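You operate a simulated robot arm through the tools that you are given. There is no shell and no other tool.

You run a simulated robot arm. Do the job below in one go: nothing can be reset, and whatever is moved stays where it is left.

## Task
Stop ports P2 and P5, put their leads back in their holders, then switch off the blue tester.

The check looks at the end state, three seconds after you hand in, the way a careful person would. Anything else that was tipped, shoved, dropped, spilled or broken makes it a failure.

## Robot
A 7-joint arm with a two-finger parallel gripper, fixed in place. Base frame: the origin is at the foot of the arm, x ahead of it, y to its left, z up. Readings come in m, degrees, newtons and seconds.
Its first joint turns from -149.0 to 149.0 degrees. Payload 3.5 kg.
The tool frame sits at the grasp point between the pads (the TCP): z along the fingers, y along the line on which they close. The tips reach 0.023 m beyond it. The gripper opens to 0.094 m. The fingers are 0.038 m wide and 0.01 m thick; the gripper's body (0.054 by 0.096 m) begins 0.039 m behind the TCP.
Orientation is that of the tool frame in the base frame, as a unit quaternion [x, y, z, w]. With the fingers straight down and closing along the base's y, the tool's x points along the base's -x, its y along +y and its z along -z.

## Interface
- The arm moves only by the tool play_rows. Its argument "commands" is a list of rows, each an object of numbers (a shift or turn left out is 0, a gripper value left out holds the last): "gripper": the closure, from 0 (fully open) to 1 (shut); "tx", "ty", "tz": the shift along the base's x, y, z in m; "ax", "ay", "az": the turn, a rotation vector about the base's x, y, z in degrees. In form: [{"gripper": .., "tx": .., "ty": .., "tz": .., "ax": .., "ay": .., "az": ..}, ...]. A call has 1 to 20 rows; each row shifts and turns the commanded pose from where the row before left it. Each row takes 0.2 s and may step no farther than 0.05 m and 8.6 degrees from the row before; otherwise, or with a gripper value out of range, the whole call is refused. Where a pose cannot be reached the arm comes as near as it can. A force on the tool above 90 N (or 10 N above the force at the start of the call, whichever is more), or a blocked arm, ends the call early, and 0.2 s more pass. Each finger travels about 0.153 m/s and halts on what it meets, pressing with about 40 N; the grip force reading is that of the motor and also rises with nothing between the fingers. The clock runs only during rows and for 0.2 s after the last one: add rows that do not move to give the fingers time. It gives the time, the measured TCP pose, the force on the tool (base axes), the opening and the grip force at its end, in the units of the frame above (readings bear some noise), with the torque about the TCP (base axes, N m) and any sound that the robot's microphone picked up.
- Cameras (640 x 400 px; columns grow to the right, rows downward): "scene" is fixed at [0.0545, 0.6561, 1.684]; the picture's right is [-0.83, -0.56, 0.00], its down [-0.20, 0.30, -0.93] and it looks along [0.52, -0.77, -0.36] (base axes); focal length 337 px, centre (320, 200). "wrist" rides on the gripper at [0.086, 0.016, -0.074] in the tool frame; the picture's right is [-0.18, 0.98, 0.00], its down [-0.58, -0.11, -0.81] and it looks along [-0.79, -0.15, 0.59] (tool axes); focal length 243 px, centre (320, 200). There is no depth. A picture from a camera that has moved, and an enlarged one, comes with that camera's place and axes in the base frame and with its lens. The place of the scene camera against the robot may be out by one fixed shift of up to 0.025 m in any direction.
- grab_frame(camera): a new picture of that camera. The clock stands still meanwhile.
- inspect(camera, box): a new picture of the part [left, top, right, bottom] of that camera's present view, enlarged. The clock stands still meanwhile.
- finish_job(): hands the job in; it is judged then, once.

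Nothing tells you positions but the pictures and the camera data. Unless the task says otherwise, let go and move clear before handing in.

The tools are called as name(argument=value, ...) on one line, values as JSON. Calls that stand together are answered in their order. play_rows: Moves the arm, as the interface text tells. Its arguments: {"type":"object","properties":{"commands":{"type":"array"}},"required":["commands"]} The other tools are called the same way: grab_frame (camera) takes a picture; inspect (camera, box) takes an enlarged picture of a part of a camera's view; finish_job () hands the job in.

At the start:

```text
t: 0.0
tool_pos: [0.7864, -0.7645, 1.2808]
ee_rot: [0.0, 1.0, 0.0, 0.0]
ft_force: [-0.2, -0.5, -0.3]
ft_torque: [0.01, 0.01, 0.02]
width: 0.0938
finger_force: 0.1
```

scene: 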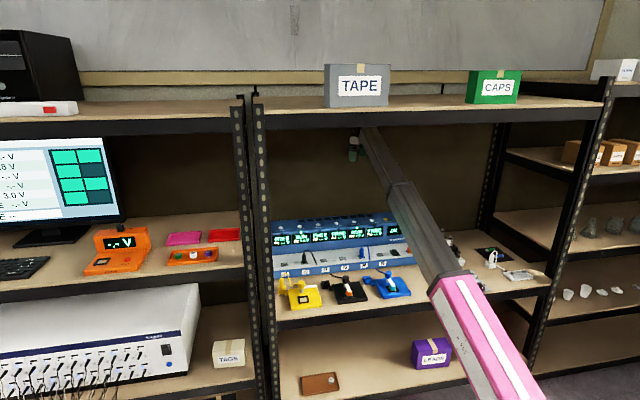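
wrist: 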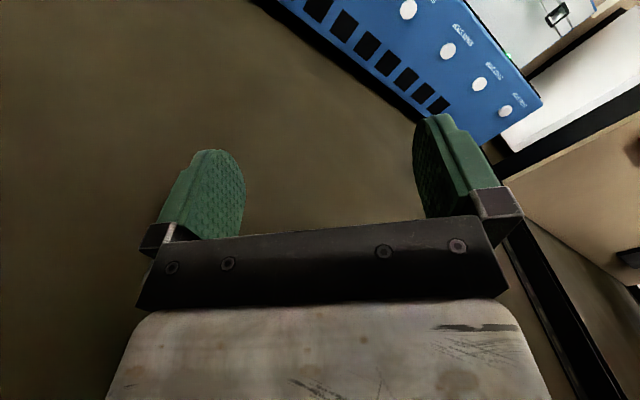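

I see a shelf unit with a blue multi-channel device, testers (yellow, black, blue) in front of it and a monitor on the left. I'll look closer before moving.

inspect(camera="scene", box=[260, 200, 420, 320])

inspect(camera="scene", box=[0, 120, 260, 290])

inspect(camera="scene", box=[400, 220, 560, 320])

inspect(camera="scene", box=[265, 210, 345, 260])

inspect(camera="scene", box=[335, 210, 415, 260])

inspect(camera="scene", box=[270, 255, 350, 315])

inspect(camera="scene", box=[340, 250, 420, 310])

```text
3.33 times, centred on (340, 260) of scene
camera zoom: at [0.0545, 0.6561, 1.684], right [-0.83, -0.56, 0.0], down [-0.2, 0.3, -0.93], along [0.52, -0.77, -0.36], focal length 1122 px, centre (253, 0)
```

zoom: 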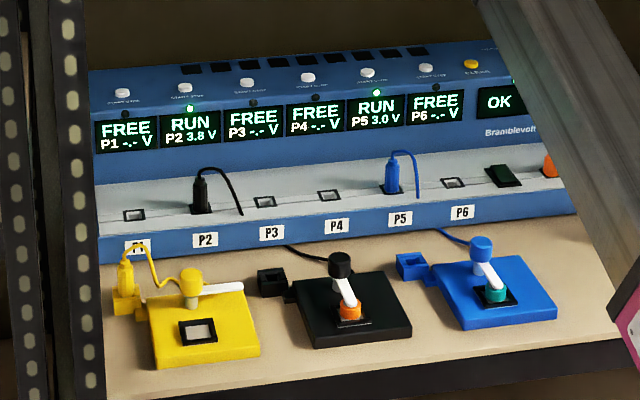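

```text
2.35 times, centred on (130, 205) of scene
camera zoom: at [0.0545, 0.6561, 1.684], right [-0.83, -0.56, 0.0], down [-0.2, 0.3, -0.93], along [0.52, -0.77, -0.36], focal length 792 px, centre (767, 188)
```

zoom: 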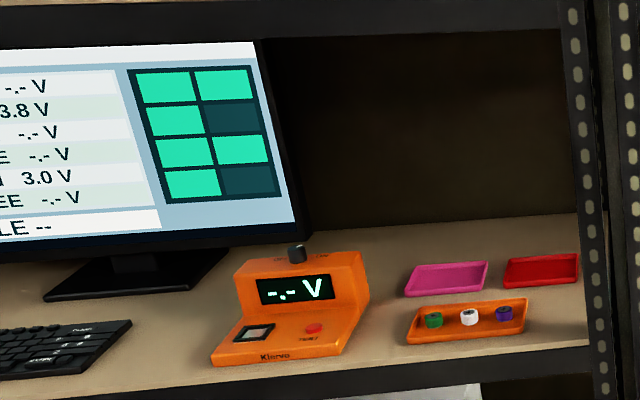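

```text
4.00 times, centred on (480, 270) of scene
camera zoom: at [0.0545, 0.6561, 1.684], right [-0.83, -0.56, 0.0], down [-0.2, 0.3, -0.93], along [0.52, -0.77, -0.36], focal length 1346 px, centre (-320, -80)
```

zoom: 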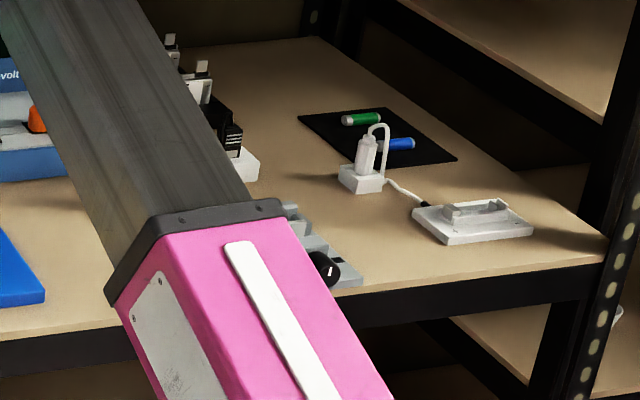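

```text
8.00 times, centred on (305, 235) of scene
camera zoom: at [0.0545, 0.6561, 1.684], right [-0.83, -0.56, 0.0], down [-0.2, 0.3, -0.93], along [0.52, -0.77, -0.36], focal length 2693 px, centre (440, -80)
```

zoom: 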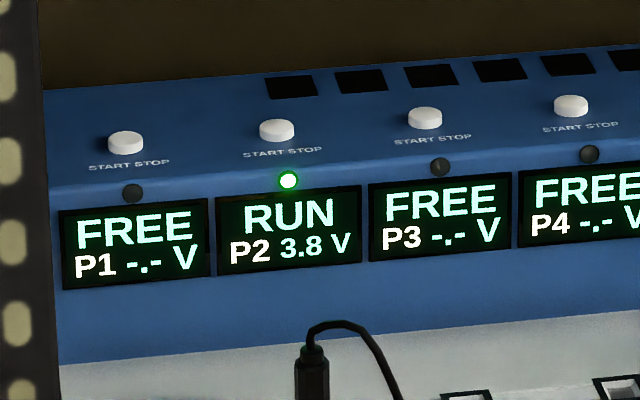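

```text
8.00 times, centred on (375, 235) of scene
camera zoom: at [0.0545, 0.6561, 1.684], right [-0.83, -0.56, 0.0], down [-0.2, 0.3, -0.93], along [0.52, -0.77, -0.36], focal length 2693 px, centre (-120, -80)
```

zoom: 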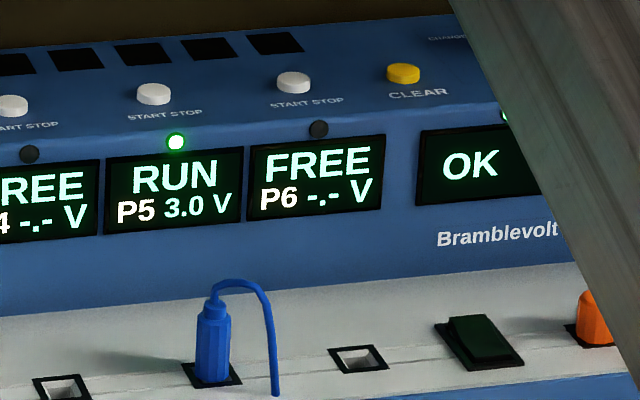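

```text
6.67 times, centred on (310, 285) of scene
camera zoom: at [0.0545, 0.6561, 1.684], right [-0.83, -0.56, 0.0], down [-0.2, 0.3, -0.93], along [0.52, -0.77, -0.36], focal length 2244 px, centre (387, -367)
```

zoom: 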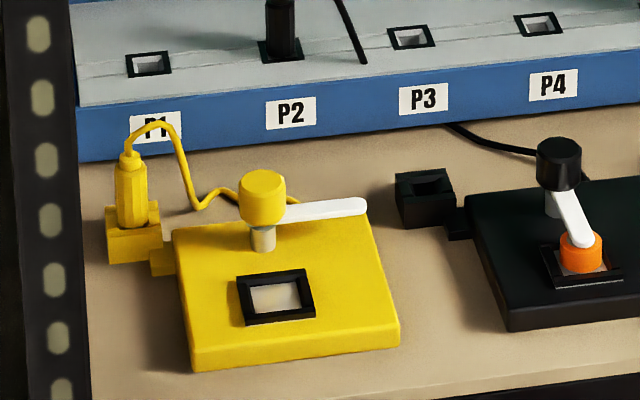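

```text
6.67 times, centred on (380, 280) of scene
camera zoom: at [0.0545, 0.6561, 1.684], right [-0.83, -0.56, 0.0], down [-0.2, 0.3, -0.93], along [0.52, -0.77, -0.36], focal length 2244 px, centre (-80, -333)
```

zoom: 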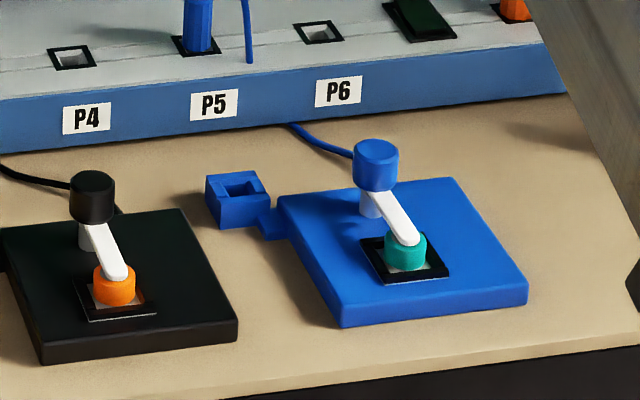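

The blue "Bramblevolt" unit carries the P1–P6 start/stop buttons, the sockets and a dark rocker. The black lead is in P2 and the blue lead in P5, and each has an empty holder beside its battery plate. I'll pull back and turn the tool to face the row, so the wrist camera sees it squarely.

play_rows(commands=[{"tx": -0.031, "ty": 0.027, "az": -7.5, "gripper": 0}, {"tx": -0.031, "ty": 0.027, "az": -7.5}, {"tx": -0.031, "ty": 0.027, "az": -7.5}, {"tx": -0.031, "ty": 0.027, "az": -7.5}, {"tx": -0.031, "ty": 0.027, "az": -7.5}, {"tx": -0.031, "ty": 0.027, "az": -7.5}, {}])

grab_frame(camera="wrist")

grab_frame(camera="scene")

```text
t: 0.5
tool_pos: [0.7545, -0.738, 1.2777]
ee_rot: [0.046, 0.999, -0.008, 0.004]
ft_force: [-12.0, -20.4, -2.9]
ft_torque: [1.75, -1.33, 2.14]
width: 0.0941
finger_force: 0.0
out of reach, approached as far as the arm can: row 2
stopped in row 2: the force on the tool passed its limit at 152 N (the readings are from after the stop); the commanded pose is now the measured one
```

```text
taken
camera wrist: at [0.6689, -0.713, 1.3516], right [0.27, 0.96, -0.01], down [0.56, -0.15, 0.81], along [0.78, -0.23, -0.58], focal length 243 px, centre (320, 200)
```

wrist: 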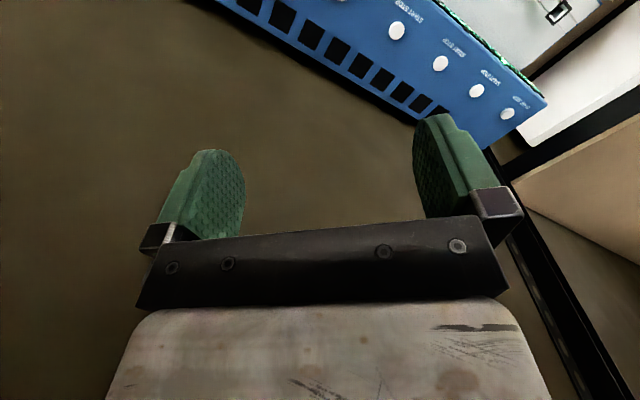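

```text
taken
```

scene: 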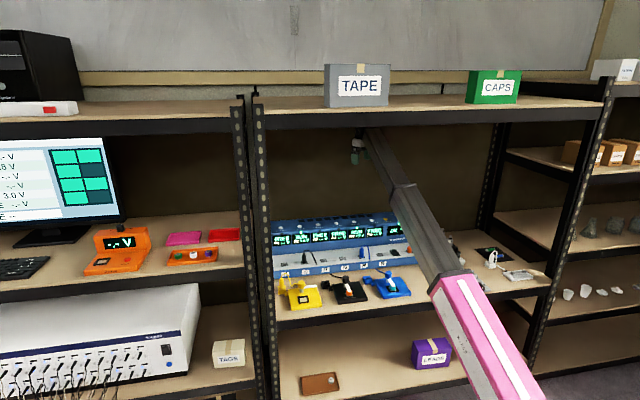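

The call stopped early on contact: the wrist is tucked up behind the top shelf's front beam. Nothing looks displaced, so I'll go straight down first, then pull out.

play_rows(commands=[{"tz": -0.015}, {"tz": -0.02}, {"tz": -0.02}, {"tz": -0.02}, {"tz": -0.02}, {}])

grab_frame(camera="scene")

inspect(camera="scene", box=[300, 50, 540, 200])

```text
t: 1.9
tool_pos: [0.7548, -0.7364, 1.1836]
ee_rot: [0.048, 0.999, -0.007, 0.003]
ft_force: [0.5, 0.6, -0.4]
ft_torque: [0.0, 0.0, 0.02]
width: 0.094
finger_force: 0.2
```

```text
taken
```

scene: 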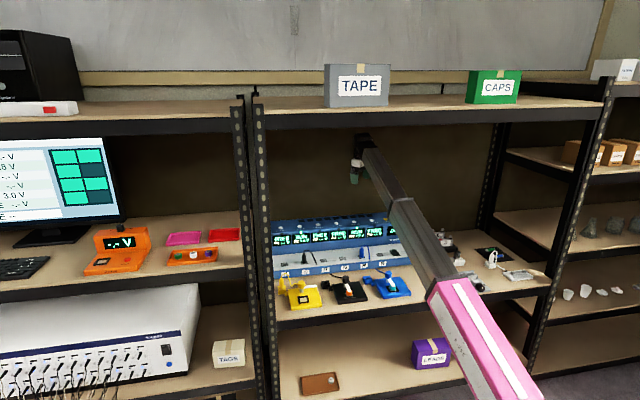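

```text
2.67 times, centred on (420, 125) of scene
camera zoom: at [0.0545, 0.6561, 1.684], right [-0.83, -0.56, 0.0], down [-0.2, 0.3, -0.93], along [0.52, -0.77, -0.36], focal length 898 px, centre (53, 400)
```

zoom: 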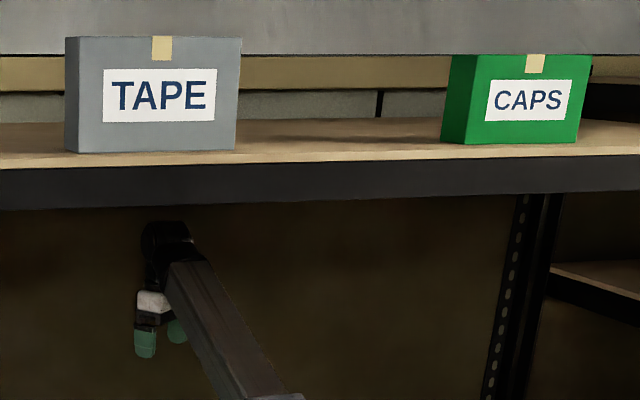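

Free of contact now. I'll drop a bit more, turn to face the row, and back off.

play_rows(commands=[{"tz": -0.02}, {"tz": -0.02, "az": -4}, {"tx": -0.02, "ty": 0.02, "az": -7.1}, {"tx": -0.02, "ty": 0.02, "az": -7.1}, {"tx": -0.02, "ty": 0.02, "az": -7.1}, {"tx": -0.02, "ty": 0.02, "az": -7.1}, {"tx": -0.02, "ty": 0.02, "az": -7.1}, {"tx": -0.02, "ty": 0.02}, {"tx": -0.02, "ty": 0.02}, {}])

grab_frame(camera="wrist")

grab_frame(camera="scene")

```text
t: 3.2
tool_pos: [0.6836, -0.6683, 1.1431]
ee_rot: [0.293, 0.956, -0.013, 0.009]
ft_force: [5.1, 0.2, -6.6]
ft_torque: [-0.47, 0.08, -0.41]
width: 0.0938
finger_force: 0.1
stopped in row 6: the force on the tool passed its limit at 105 N (the readings are from after the stop); the commanded pose is now the measured one
```

```text
taken
camera wrist: at [0.6202, -0.6061, 1.2151], right [0.7, 0.71, -0.02], down [0.41, -0.39, 0.82], along [0.58, -0.58, -0.57], focal length 243 px, centre (320, 200)
```

wrist: 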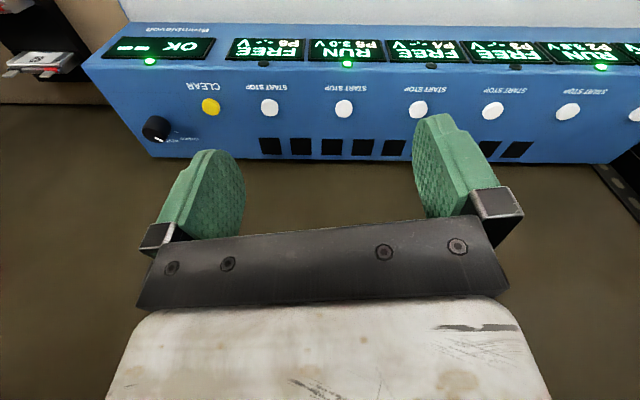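

```text
taken
```

scene: 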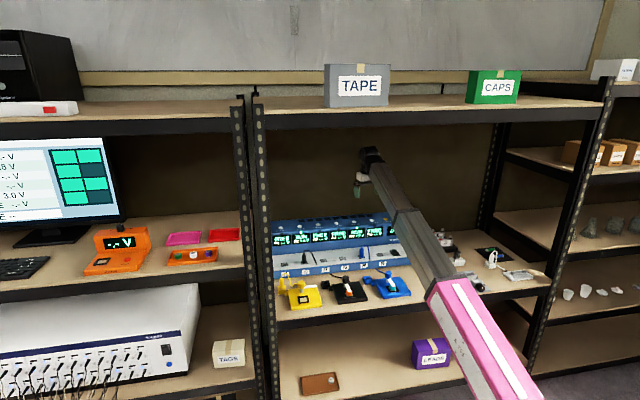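

It stopped again with nothing visible near the tool. I suspect the camera or hand met the forearm, so I'll zoom in.

inspect(camera="scene", box=[330, 130, 490, 310])

inspect(camera="scene", box=[340, 135, 420, 205])

inspect(camera="wrist", box=[0, 0, 320, 200])

inspect(camera="wrist", box=[320, 0, 640, 200])

```text
2.22 times, centred on (410, 220) of scene
camera zoom: at [0.0545, 0.6561, 1.684], right [-0.83, -0.56, 0.0], down [-0.2, 0.3, -0.93], along [0.52, -0.77, -0.36], focal length 748 px, centre (120, 156)
```

zoom: 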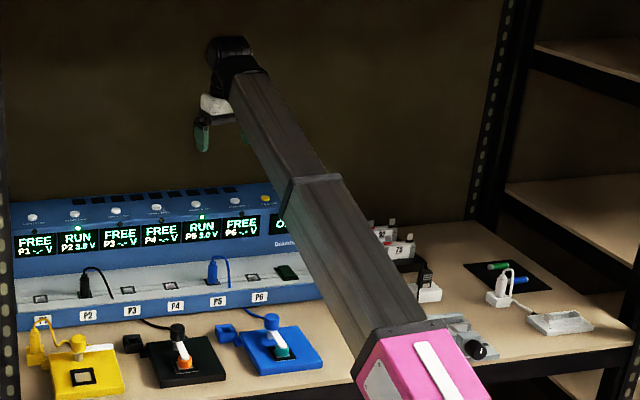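

```text
5.71 times, centred on (380, 170) of scene
camera zoom: at [0.0545, 0.6561, 1.684], right [-0.83, -0.56, 0.0], down [-0.2, 0.3, -0.93], along [0.52, -0.77, -0.36], focal length 1923 px, centre (-23, 371)
```

zoom: 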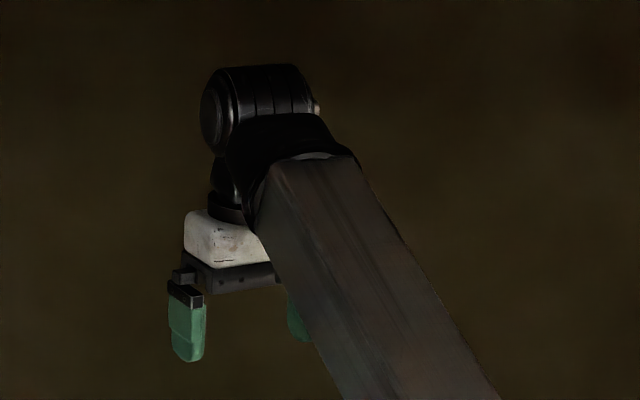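

```text
2.00 times, centred on (160, 100) of wrist
camera zoom: at [0.6202, -0.6061, 1.2151], right [0.7, 0.71, -0.02], down [0.41, -0.39, 0.82], along [0.58, -0.58, -0.57], focal length 485 px, centre (640, 400)
```

zoom: 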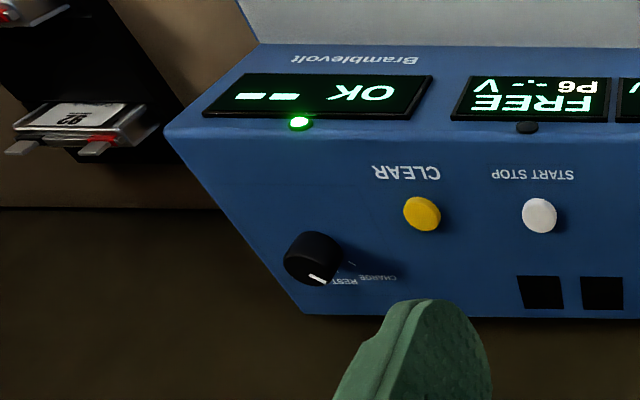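

```text
2.00 times, centred on (480, 100) of wrist
camera zoom: at [0.6202, -0.6061, 1.2151], right [0.7, 0.71, -0.02], down [0.41, -0.39, 0.82], along [0.58, -0.58, -0.57], focal length 485 px, centre (0, 400)
```

zoom: 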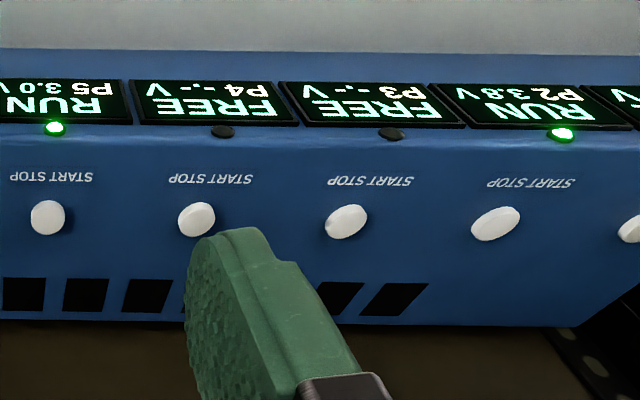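

The forearm rises steeply and the gripper body is folded back almost against it. I'll tilt the fingers outward toward the shelf to open that wrist angle, and lower slightly.

play_rows(commands=[{"ax": -3, "ay": -3, "tz": -0.005}, {"ax": -4, "ay": -4, "tz": -0.01}, {"ax": -5, "ay": -5, "tz": -0.01}, {"ax": -5, "ay": -5, "tz": -0.01}, {}])

inspect(camera="scene", box=[330, 130, 490, 310])

grab_frame(camera="wrist")

```text
t: 4.4
tool_pos: [0.6841, -0.6686, 1.1075]
ee_rot: [0.287, 0.932, -0.11, 0.191]
ft_force: [-1.2, -0.3, 0.6]
ft_torque: [-0.01, -0.01, -0.01]
width: 0.0942
finger_force: 0.0
```

```text
2.22 times, centred on (410, 220) of scene
camera zoom: at [0.0545, 0.6561, 1.684], right [-0.83, -0.56, 0.0], down [-0.2, 0.3, -0.93], along [0.52, -0.77, -0.36], focal length 748 px, centre (120, 156)
```

zoom: 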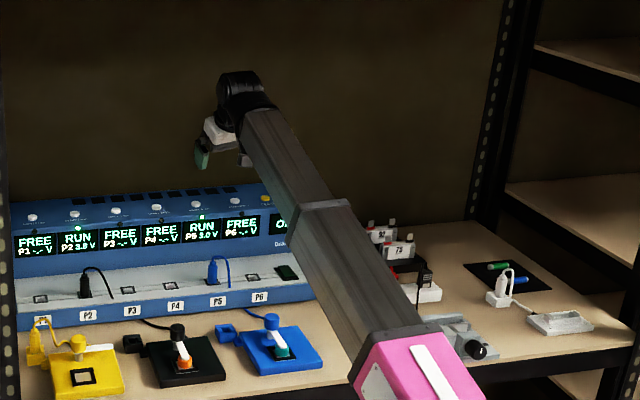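

```text
taken
camera wrist: at [0.6046, -0.5903, 1.1362], right [0.71, 0.71, -0.02], down [0.14, -0.12, 0.98], along [0.69, -0.7, -0.19], focal length 243 px, centre (320, 200)
```

wrist: 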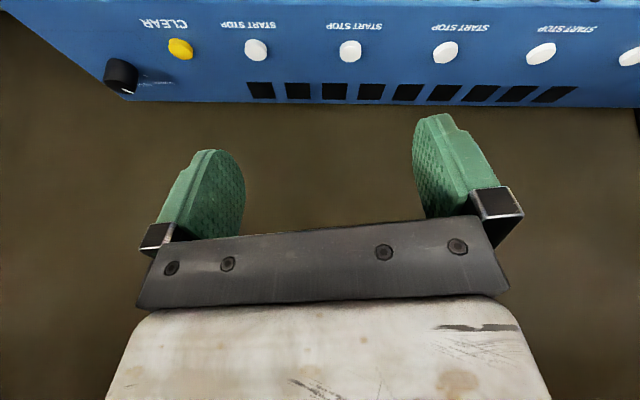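

Clear now. Triangulating from two wrist frames puts the P5 button near (0.775, -0.721, 0.941) and P2 near (0.975, -0.522, 0.941). I'll close the gripper and hover over P5.

play_rows(commands=[{"gripper": 1, "tx": 0.0188, "ty": -0.0103, "tz": -0.0215}, {"tx": 0.0188, "ty": -0.0103, "tz": -0.0215}, {"tx": 0.0188, "ty": -0.0103, "tz": -0.0215}, {"tx": 0.0188, "ty": -0.0103, "tz": -0.0215}, {"tx": 0.0188, "ty": -0.0103, "tz": -0.0215}, {}])

grab_frame(camera="wrist")

inspect(camera="scene", box=[330, 130, 490, 310])

inspect(camera="scene", box=[340, 180, 420, 240])

```text
t: 5.8
tool_pos: [0.7781, -0.7219, 0.9987]
ee_rot: [0.287, 0.933, -0.109, 0.19]
ft_force: [0.1, -0.3, -0.2]
ft_torque: [0.0, 0.03, 0.02]
width: 0.0
finger_force: 40.1
```

```text
taken
camera wrist: at [0.6988, -0.6417, 1.029], right [0.71, 0.71, -0.02], down [0.14, -0.12, 0.98], along [0.69, -0.7, -0.19], focal length 243 px, centre (320, 200)
```

wrist: 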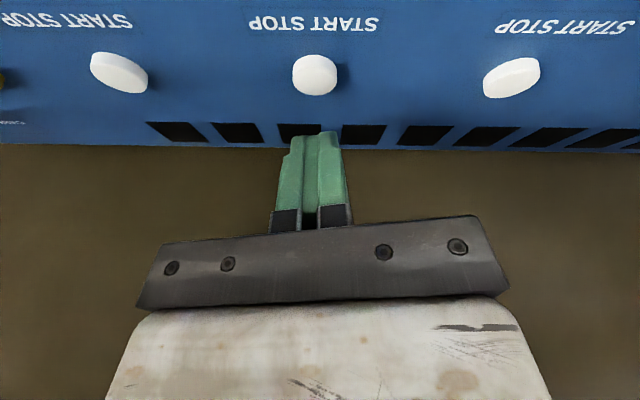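

```text
2.22 times, centred on (410, 220) of scene
camera zoom: at [0.0545, 0.6561, 1.684], right [-0.83, -0.56, 0.0], down [-0.2, 0.3, -0.93], along [0.52, -0.77, -0.36], focal length 748 px, centre (120, 156)
```

zoom: 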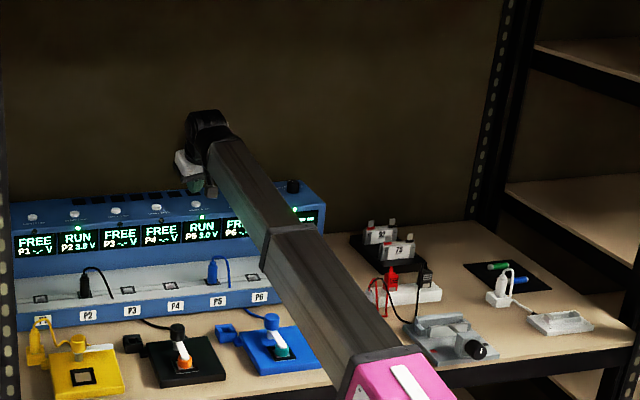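

```text
6.67 times, centred on (380, 210) of scene
camera zoom: at [0.0545, 0.6561, 1.684], right [-0.83, -0.56, 0.0], down [-0.2, 0.3, -0.93], along [0.52, -0.77, -0.36], focal length 2244 px, centre (-80, 133)
```

zoom: 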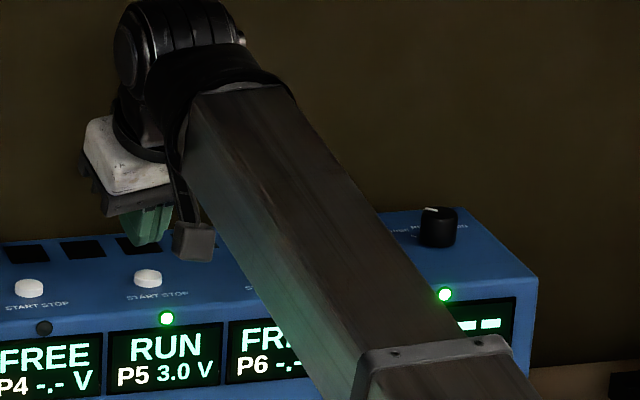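

The tip hangs right over the P5 button. Lowering in small steps.

play_rows(commands=[{"tz": -0.01}, {"tz": -0.01}, {"tz": -0.007}, {"tz": -0.004}, {}])

grab_frame(camera="wrist")

inspect(camera="scene", box=[340, 180, 420, 240])

```text
t: 7.1
tool_pos: [0.7781, -0.7194, 0.9769]
ee_rot: [0.287, 0.931, -0.112, 0.195]
ft_force: [-10.7, 10.4, 29.3]
ft_torque: [0.49, 0.41, 0.05]
width: 0.0
finger_force: 39.7
heard: click
stopped in row 5: the force on the tool passed its limit at 93 N (the readings are from after the stop); the commanded pose is now the measured one
```

```text
taken
camera wrist: at [0.6983, -0.6412, 1.0051], right [0.71, 0.71, -0.02], down [0.14, -0.11, 0.98], along [0.69, -0.7, -0.18], focal length 243 px, centre (320, 200)
```

wrist: 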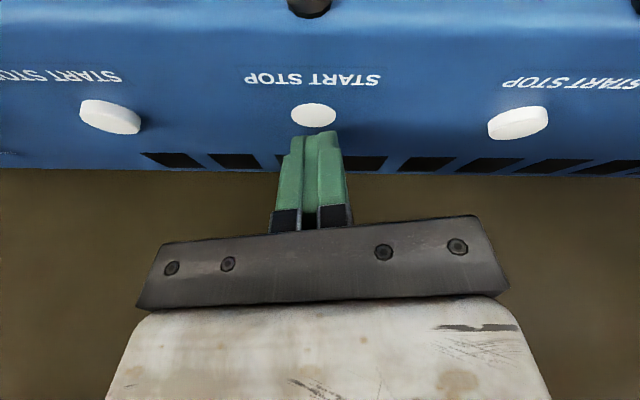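

```text
6.67 times, centred on (380, 210) of scene
camera zoom: at [0.0545, 0.6561, 1.684], right [-0.83, -0.56, 0.0], down [-0.2, 0.3, -0.93], along [0.52, -0.77, -0.36], focal length 2244 px, centre (-80, 133)
```

zoom: 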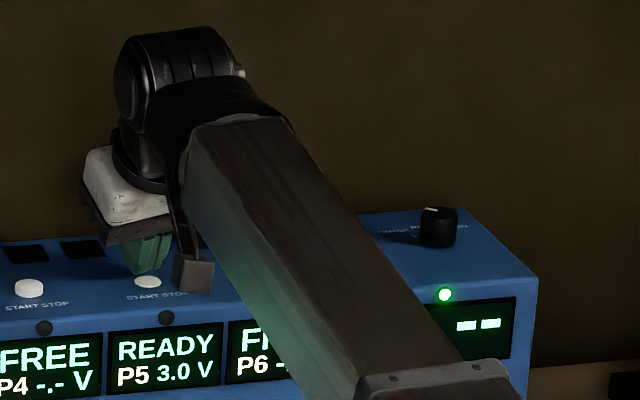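

A click, and P5 now reads READY. I'll lift off and move over to P2 with a little more outward tilt for reach.

play_rows(commands=[{"tz": 0.02}, {"tz": 0.03}, {"tx": 0.0247, "ty": 0.0245, "ax": -0.54, "ay": -0.84}, {"tx": 0.0247, "ty": 0.0245, "ax": -0.54, "ay": -0.84}, {"tx": 0.0247, "ty": 0.0245, "ax": -0.54, "ay": -0.84}, {"tx": 0.0247, "ty": 0.0245, "ax": -0.54, "ay": -0.84}, {"tx": 0.0247, "ty": 0.0245, "ax": -0.54, "ay": -0.84}, {"tx": 0.0247, "ty": 0.0245, "ax": -0.54, "ay": -0.84}, {"tx": 0.0247, "ty": 0.0245, "ax": -0.54, "ay": -0.84}, {"tx": 0.0247, "ty": 0.0245, "ax": -0.54, "ay": -0.84}, {}])

grab_frame(camera="wrist")

inspect(camera="scene", box=[260, 150, 420, 270])

```text
t: 9.5
tool_pos: [0.9775, -0.5243, 1.0224]
ee_rot: [0.285, 0.913, -0.13, 0.26]
ft_force: [-0.4, 0.7, 0.0]
ft_torque: [0.0, -0.03, -0.01]
width: 0.0
finger_force: 40.2
```

```text
taken
camera wrist: at [0.8947, -0.4442, 1.0356], right [0.71, 0.71, 0.01], down [0.02, -0.04, 1.0], along [0.71, -0.71, -0.04], focal length 243 px, centre (320, 200)
```

wrist: 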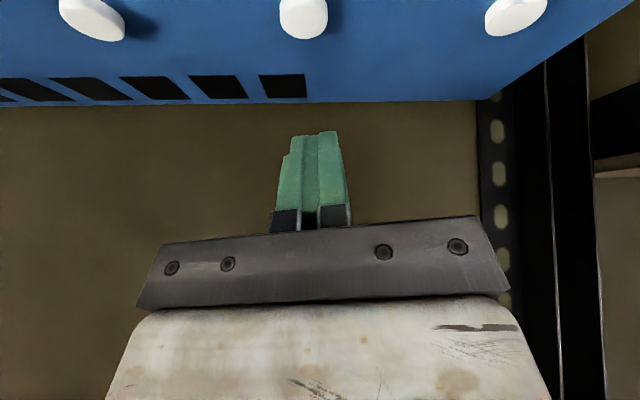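

```text
3.33 times, centred on (340, 210) of scene
camera zoom: at [0.0545, 0.6561, 1.684], right [-0.83, -0.56, 0.0], down [-0.2, 0.3, -0.93], along [0.52, -0.77, -0.36], focal length 1122 px, centre (253, 167)
```

zoom: 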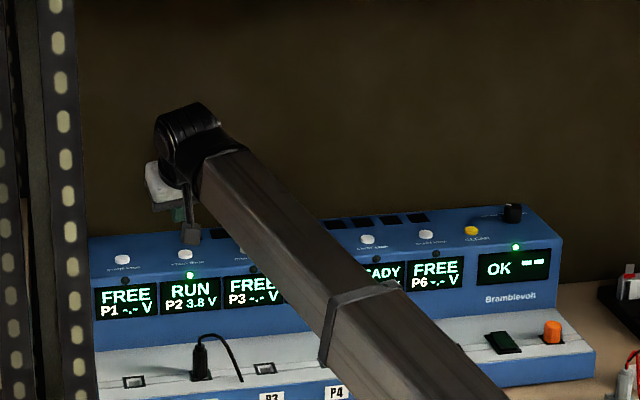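

The tip is above P2, which still reads RUN, and P5 still reads READY. Nudging slightly and pressing gently.

play_rows(commands=[{"tx": -0.0064, "ty": 0.0021, "tz": -0.01}, {"tz": -0.012}, {"tz": -0.012}, {"tz": -0.003}, {"tz": -0.003}, {}])

grab_frame(camera="wrist")

inspect(camera="scene", box=[260, 190, 340, 250])

```text
t: 10.9
tool_pos: [0.9697, -0.5233, 0.9843]
ee_rot: [0.286, 0.913, -0.13, 0.26]
ft_force: [0.3, 0.5, -0.4]
ft_torque: [0.01, 0.04, 0.02]
width: 0.0
finger_force: 39.9
```

```text
taken
camera wrist: at [0.8884, -0.4423, 0.9973], right [0.71, 0.71, 0.01], down [0.02, -0.04, 1.0], along [0.71, -0.71, -0.04], focal length 243 px, centre (320, 200)
```

wrist: 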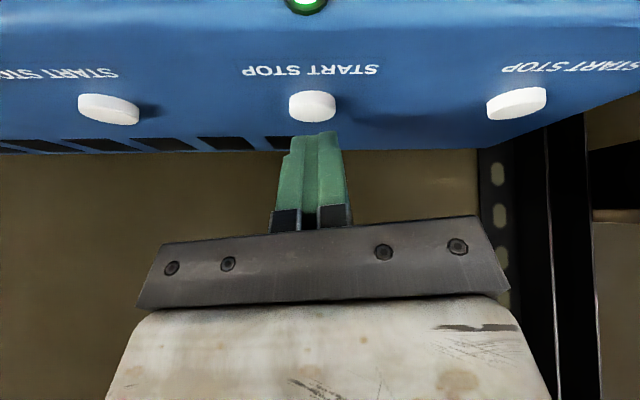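

```text
6.67 times, centred on (300, 220) of scene
camera zoom: at [0.0545, 0.6561, 1.684], right [-0.83, -0.56, 0.0], down [-0.2, 0.3, -0.93], along [0.52, -0.77, -0.36], focal length 2244 px, centre (453, 67)
```

zoom: 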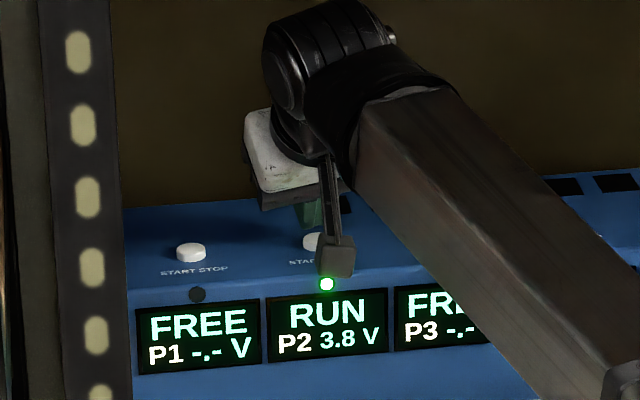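

Not touching yet. Continuing down in small steps.

play_rows(commands=[{"tz": -0.003}, {"tz": -0.002}, {}])

```text
t: 11.7
tool_pos: [0.9716, -0.5233, 0.9802]
ee_rot: [0.285, 0.913, -0.13, 0.261]
ft_force: [-0.4, 0.8, 4.6]
ft_torque: [0.03, 0.0, 0.01]
width: 0.0
finger_force: 40.0
heard: click
```

play_rows(commands=[{"tz": 0.003}, {"tz": 0.02}, {"tz": 0.03}, {}])

inspect(camera="scene", box=[260, 190, 420, 310])

```text
t: 12.7
tool_pos: [0.9701, -0.5236, 1.0335]
ee_rot: [0.286, 0.913, -0.13, 0.26]
ft_force: [0.2, -0.3, -0.5]
ft_torque: [0.01, 0.02, 0.01]
width: 0.0
finger_force: 39.8
```

```text
3.33 times, centred on (340, 250) of scene
camera zoom: at [0.0545, 0.6561, 1.684], right [-0.83, -0.56, 0.0], down [-0.2, 0.3, -0.93], along [0.52, -0.77, -0.36], focal length 1122 px, centre (253, 33)
```

zoom: 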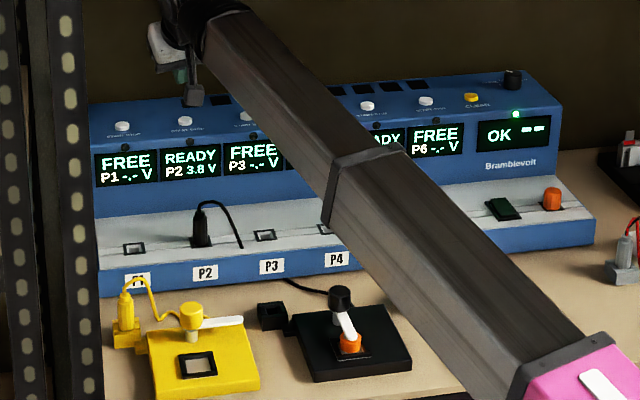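

P2 now reads READY too. I'll back off and reduce the tilt so the wrist camera can look down on the plugs and holders.

play_rows(commands=[{"tz": 0.03}, {"tx": -0.0228, "ty": 0.0064, "tz": 0.004}, {"tx": -0.0228, "ty": 0.0064, "tz": 0.004, "ax": 1.0, "ay": 1.6}, {"tx": -0.0228, "ty": 0.0064, "tz": 0.004, "ax": 1.0, "ay": 1.6}, {"tx": -0.0228, "ty": 0.0064, "tz": 0.004, "ax": 1.0, "ay": 1.6}, {"tx": -0.0228, "ty": 0.0064, "tz": 0.004, "ax": 1.0, "ay": 1.6}, {"tx": -0.0228, "ty": 0.0064, "tz": 0.004, "ax": 1.0, "ay": 1.6}, {"tx": -0.0228, "ty": 0.0064, "tz": 0.004, "ax": 1.0, "ay": 1.6}, {"tx": -0.0228, "ty": 0.0064, "tz": 0.004, "ax": 1.0, "ay": 1.6}, {"tx": -0.0228, "ty": 0.0064, "tz": 0.004, "ax": 1.0, "ay": 1.6}, {"tx": -0.0228, "ty": 0.0064, "tz": 0.004, "ax": 1.0, "ay": 1.6}, {"gripper": 0}, {}])

grab_frame(camera="wrist")

grab_frame(camera="scene")

```text
t: 15.5
tool_pos: [0.7432, -0.4587, 1.1016]
ee_rot: [0.285, 0.946, -0.092, 0.12]
ft_force: [0.4, 0.3, -0.4]
ft_torque: [0.01, 0.01, 0.02]
width: 0.0939
finger_force: 0.0
```

```text
taken
camera wrist: at [0.6686, -0.3837, 1.1461], right [0.7, 0.71, -0.05], down [0.27, -0.19, 0.94], along [0.66, -0.68, -0.33], focal length 243 px, centre (320, 200)
```

wrist: 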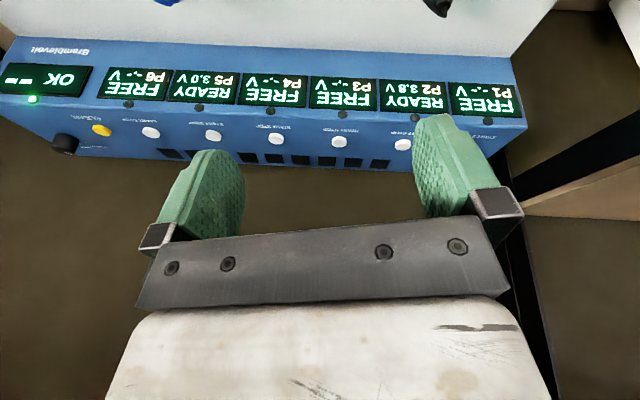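

```text
taken
```

scene: 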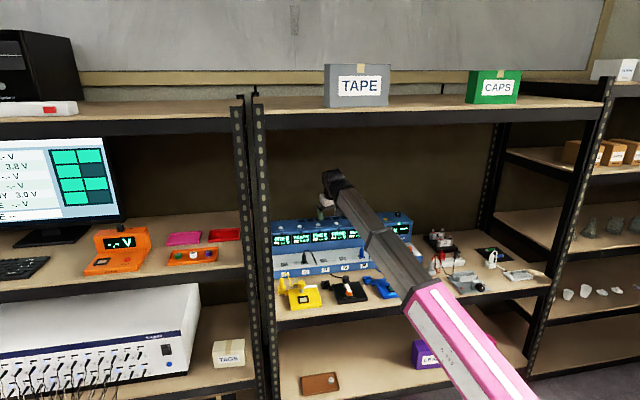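

I can see the front panel but not the deck. Backing off further and levelling the tool so the camera looks lower.

play_rows(commands=[{"tx": -0.018, "ty": 0.018, "ax": 1.4, "ay": 1.4}, {"tx": -0.018, "ty": 0.018, "ax": 1.4, "ay": 1.4}, {"tx": -0.018, "ty": 0.018, "ax": 1.4, "ay": 1.4}, {"tx": -0.018, "ty": 0.018, "ax": 1.4, "ay": 1.4}, {"tx": -0.018, "ty": 0.018, "ax": 1.4, "ay": 1.4}, {}])

grab_frame(camera="wrist")

inspect(camera="scene", box=[260, 150, 460, 300])

```text
t: 16.9
tool_pos: [0.6519, -0.3684, 1.1031]
ee_rot: [0.287, 0.956, -0.052, 0.044]
ft_force: [-0.3, -0.9, -0.6]
ft_torque: [0.0, 0.0, 0.01]
width: 0.0944
finger_force: 0.0
```

```text
taken
camera wrist: at [0.5849, -0.2997, 1.1647], right [0.7, 0.72, -0.05], down [0.38, -0.31, 0.87], along [0.61, -0.63, -0.48], focal length 243 px, centre (320, 200)
```

wrist: 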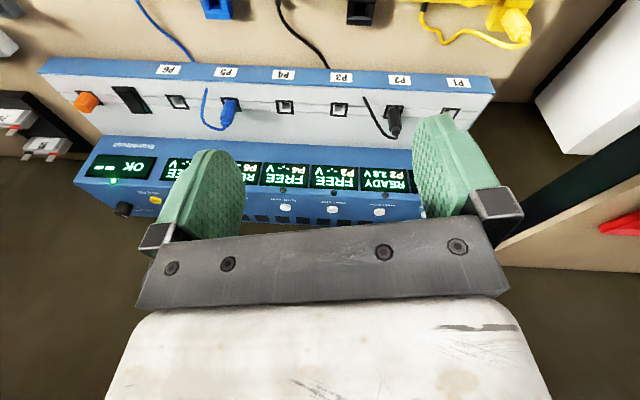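

```text
2.67 times, centred on (360, 225) of scene
camera zoom: at [0.0545, 0.6561, 1.684], right [-0.83, -0.56, 0.0], down [-0.2, 0.3, -0.93], along [0.52, -0.77, -0.36], focal length 898 px, centre (213, 133)
```

zoom: 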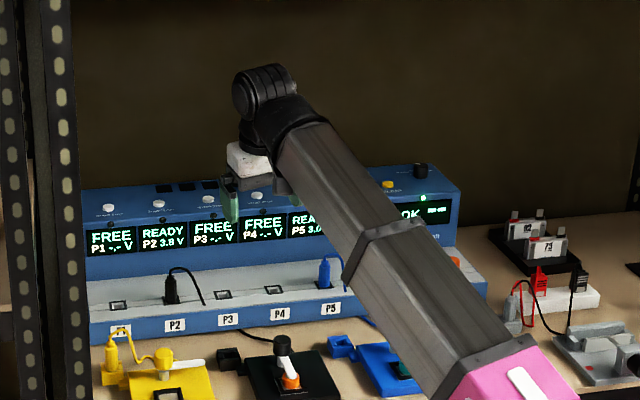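

Good view now. I'll zoom in on the plugs, the rocker and the holders.

inspect(camera="wrist", box=[60, 50, 260, 175])

inspect(camera="wrist", box=[260, 50, 500, 200])

inspect(camera="wrist", box=[100, 0, 540, 100])

inspect(camera="scene", box=[280, 225, 380, 300])

```text
3.20 times, centred on (160, 112) of wrist
camera zoom: at [0.5849, -0.2997, 1.1647], right [0.7, 0.72, -0.05], down [0.38, -0.31, 0.87], along [0.61, -0.63, -0.48], focal length 776 px, centre (832, 480)
```

zoom: 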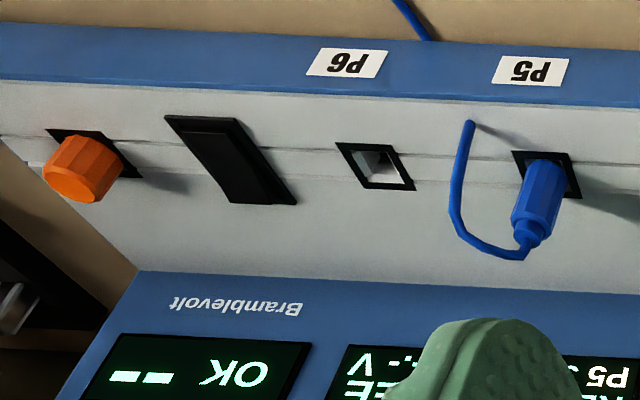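

```text
2.67 times, centred on (380, 125) of wrist
camera zoom: at [0.5849, -0.2997, 1.1647], right [0.7, 0.72, -0.05], down [0.38, -0.31, 0.87], along [0.61, -0.63, -0.48], focal length 647 px, centre (160, 400)
```

zoom: 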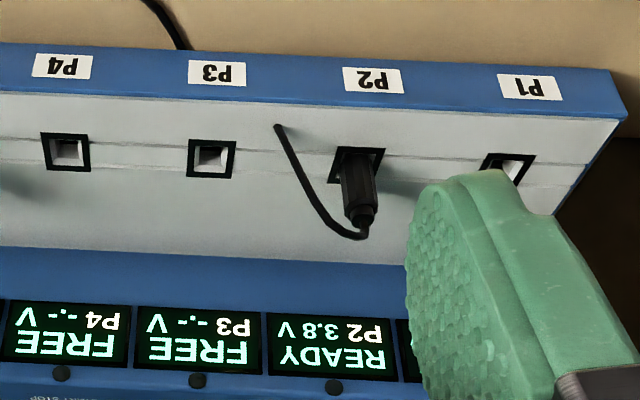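

```text
1.45 times, centred on (320, 50) of wrist
camera zoom: at [0.5849, -0.2997, 1.1647], right [0.7, 0.72, -0.05], down [0.38, -0.31, 0.87], along [0.61, -0.63, -0.48], focal length 353 px, centre (320, 418)
```

zoom: 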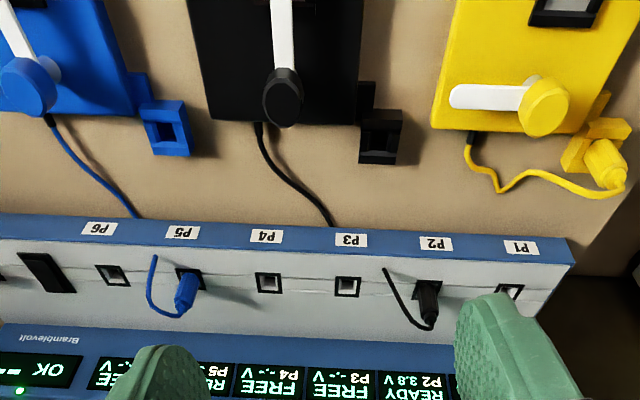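

```text
5.33 times, centred on (330, 262) of scene
camera zoom: at [0.0545, 0.6561, 1.684], right [-0.83, -0.56, 0.0], down [-0.2, 0.3, -0.93], along [0.52, -0.77, -0.36], focal length 1795 px, centre (267, -133)
```

zoom: 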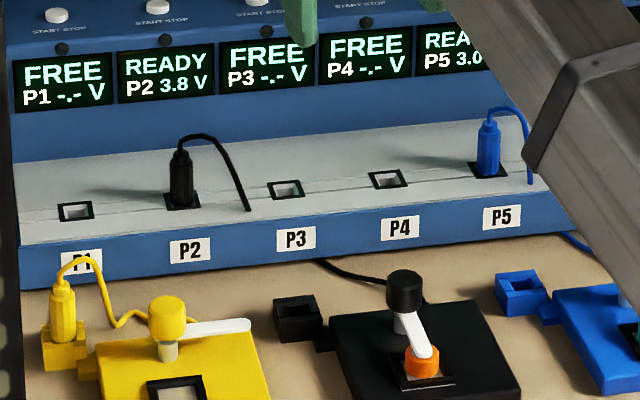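

Both plugs stand in their sockets and the empty holders sit left of each plate. The P2 socket comes out near (0.873, -0.424, 0.828) and P5 near (0.671, -0.624, 0.828). I'll back off a bit more to see the holders better.

play_rows(commands=[{"tx": -0.015, "ty": 0.015, "ax": 1.2, "ay": 1.2}, {"tx": -0.015, "ty": 0.015, "ax": 1.2, "ay": 1.2}, {"tx": -0.015, "ty": 0.015, "ax": 1.2, "ay": 1.2}, {"tx": -0.015, "ty": 0.015, "ax": 1.2, "ay": 1.2}, {"tx": -0.015, "ty": 0.015, "ax": 1.2, "ay": 1.2}, {}])

grab_frame(camera="wrist")

inspect(camera="wrist", box=[140, 0, 360, 140])

inspect(camera="wrist", box=[320, 0, 540, 140])

inspect(camera="scene", box=[300, 240, 400, 310])

```text
t: 17.6
tool_pos: [0.6192, -0.3336, 1.1025]
ee_rot: [0.284, 0.958, -0.039, 0.025]
ft_force: [9.9, -6.4, -18.7]
ft_torque: [-0.71, -0.72, -0.14]
width: 0.0939
finger_force: 0.0
stopped in row 3: the force on the tool passed its limit at 122 N (the readings are from after the stop); the commanded pose is now the measured one
```

```text
taken
camera wrist: at [0.5528, -0.2671, 1.1694], right [0.69, 0.72, -0.05], down [0.41, -0.33, 0.85], along [0.6, -0.61, -0.52], focal length 243 px, centre (320, 200)
```

wrist: 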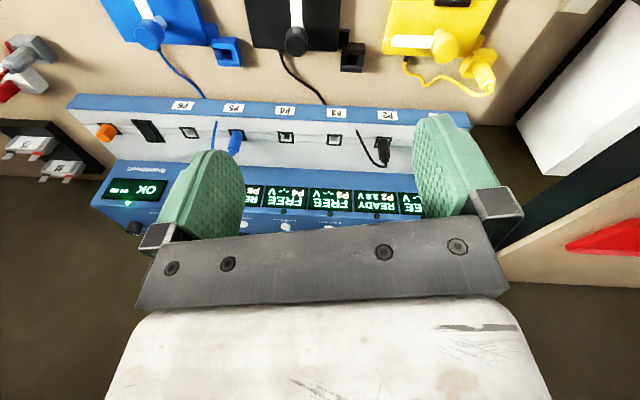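

```text
2.86 times, centred on (250, 70) of wrist
camera zoom: at [0.5528, -0.2671, 1.1694], right [0.69, 0.72, -0.05], down [0.41, -0.33, 0.85], along [0.6, -0.61, -0.52], focal length 693 px, centre (520, 571)
```

zoom: 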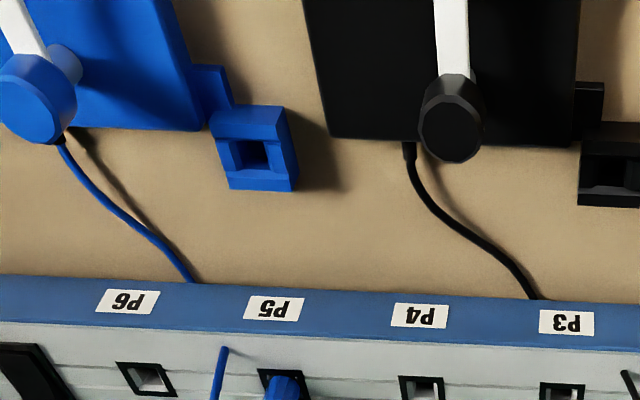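

```text
2.86 times, centred on (430, 70) of wrist
camera zoom: at [0.5528, -0.2671, 1.1694], right [0.69, 0.72, -0.05], down [0.41, -0.33, 0.85], along [0.6, -0.61, -0.52], focal length 693 px, centre (6, 571)
```

zoom: 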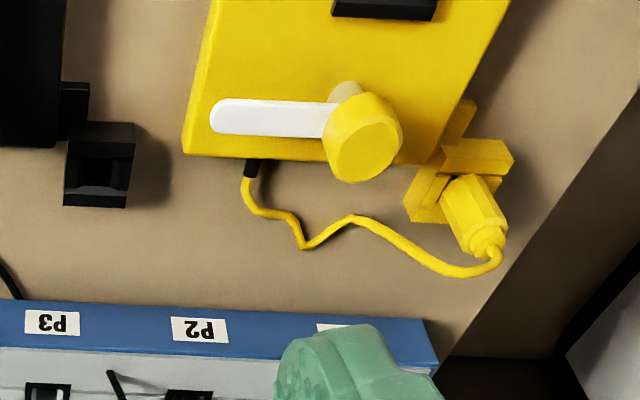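

```text
5.71 times, centred on (350, 275) of scene
camera zoom: at [0.0545, 0.6561, 1.684], right [-0.83, -0.56, 0.0], down [-0.2, 0.3, -0.93], along [0.52, -0.77, -0.36], focal length 1923 px, centre (149, -229)
```

zoom: 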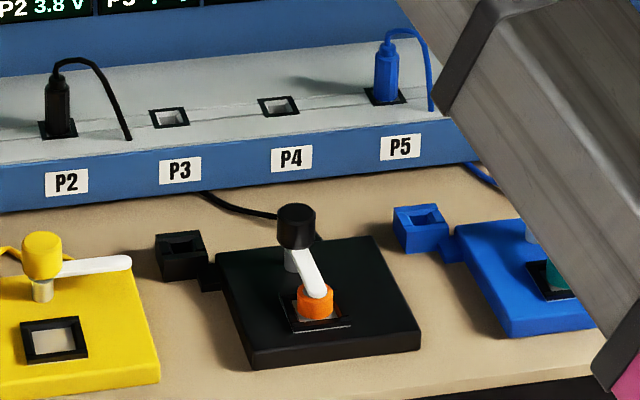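

The hand met the forearm again, so this arm wants at least about 10° of outward tilt. The holders come out near (0.588, -0.518, 0.80) for blue and (0.721, -0.384, 0.80) for black. I'll set an 18° tilt square to the row and move above the blue plug in P5.

play_rows(commands=[{"ax": -3, "ay": -4}, {"tx": 0.005, "ty": -0.02, "ax": -1.05, "ay": -3.02, "az": -3.8}, {"tx": 0.005, "ty": -0.025, "ax": -1.05, "ay": -3.02, "az": -3.8}, {"tx": 0.005, "ty": -0.025, "ax": -1.05, "ay": -3.02, "az": -3.8}, {"tx": 0.005, "ty": -0.03}, {"tx": 0.005, "ty": -0.03}, {"tx": 0.005, "ty": -0.03, "tz": -0.01}, {"tx": 0.005, "ty": -0.03, "tz": -0.01}, {"tx": 0.005, "ty": -0.03, "tz": -0.01}, {"tx": 0.005, "ty": -0.03, "tz": -0.01}, {"tx": 0.005, "ty": -0.03, "tz": -0.01}, {"tx": 0.003, "ty": -0.01, "tz": -0.02}, {"tz": -0.02}, {"tz": -0.02}, {}])

grab_frame(camera="wrist")

inspect(camera="scene", box=[300, 180, 460, 300])

```text
t: 20.8
tool_pos: [0.6717, -0.6249, 0.9918]
ee_rot: [0.379, 0.912, -0.063, 0.142]
ft_force: [-1.5, -0.6, 0.0]
ft_torque: [0.0, -0.01, 0.03]
width: 0.0942
finger_force: 0.1
```

```text
taken
camera wrist: at [0.6085, -0.538, 1.0361], right [0.82, 0.57, 0.05], down [0.14, -0.29, 0.95], along [0.55, -0.77, -0.32], focal length 243 px, centre (320, 200)
```

wrist: 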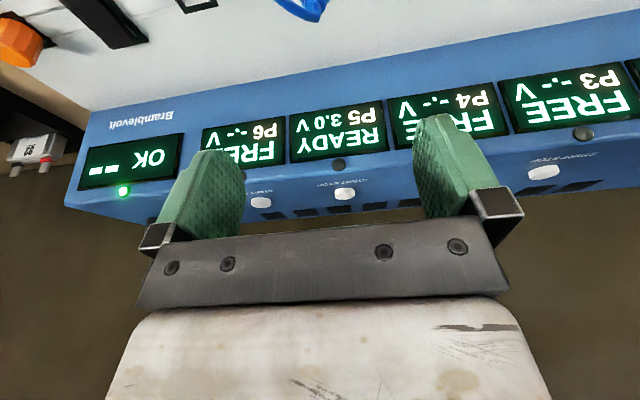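

```text
3.33 times, centred on (380, 240) of scene
camera zoom: at [0.0545, 0.6561, 1.684], right [-0.83, -0.56, 0.0], down [-0.2, 0.3, -0.93], along [0.52, -0.77, -0.36], focal length 1122 px, centre (120, 67)
```

zoom: 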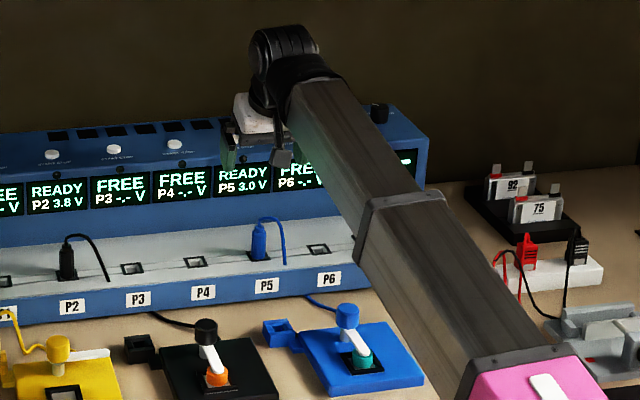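

Well aligned with the row. Lowering partway to check where the blue plug sits between the fingers.

play_rows(commands=[{"tz": -0.02}, {"tz": -0.02}, {"tz": -0.015}, {}])

grab_frame(camera="wrist")

inspect(camera="scene", box=[340, 210, 420, 270])

```text
t: 21.8
tool_pos: [0.6719, -0.6231, 0.9363]
ee_rot: [0.38, 0.912, -0.063, 0.141]
ft_force: [-0.5, 0.5, 0.0]
ft_torque: [0.01, 0.01, 0.0]
width: 0.094
finger_force: 0.1
```

```text
taken
camera wrist: at [0.6081, -0.5374, 0.9805], right [0.82, 0.57, 0.05], down [0.14, -0.29, 0.95], along [0.55, -0.77, -0.32], focal length 243 px, centre (320, 200)
```

wrist: 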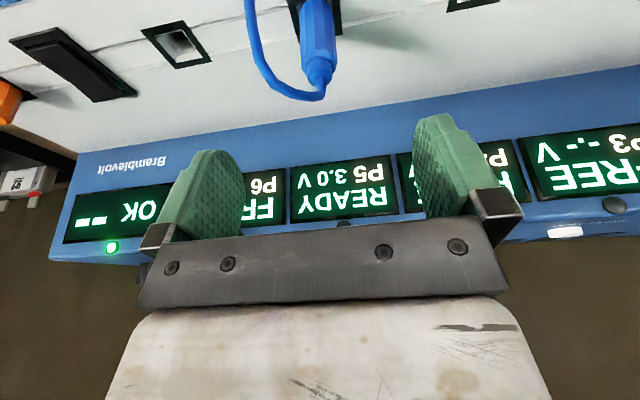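

```text
6.67 times, centred on (380, 240) of scene
camera zoom: at [0.0545, 0.6561, 1.684], right [-0.83, -0.56, 0.0], down [-0.2, 0.3, -0.93], along [0.52, -0.77, -0.36], focal length 2244 px, centre (-80, -67)
```

zoom: 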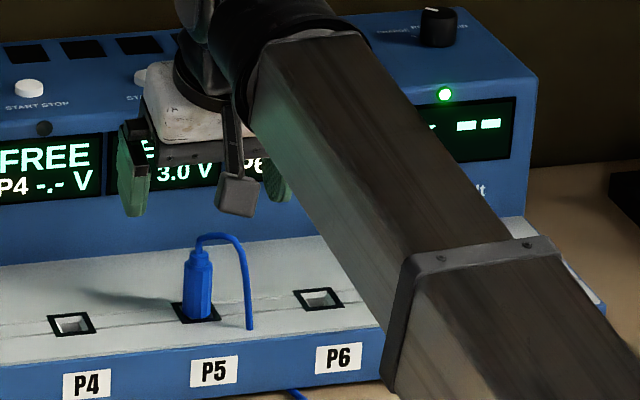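

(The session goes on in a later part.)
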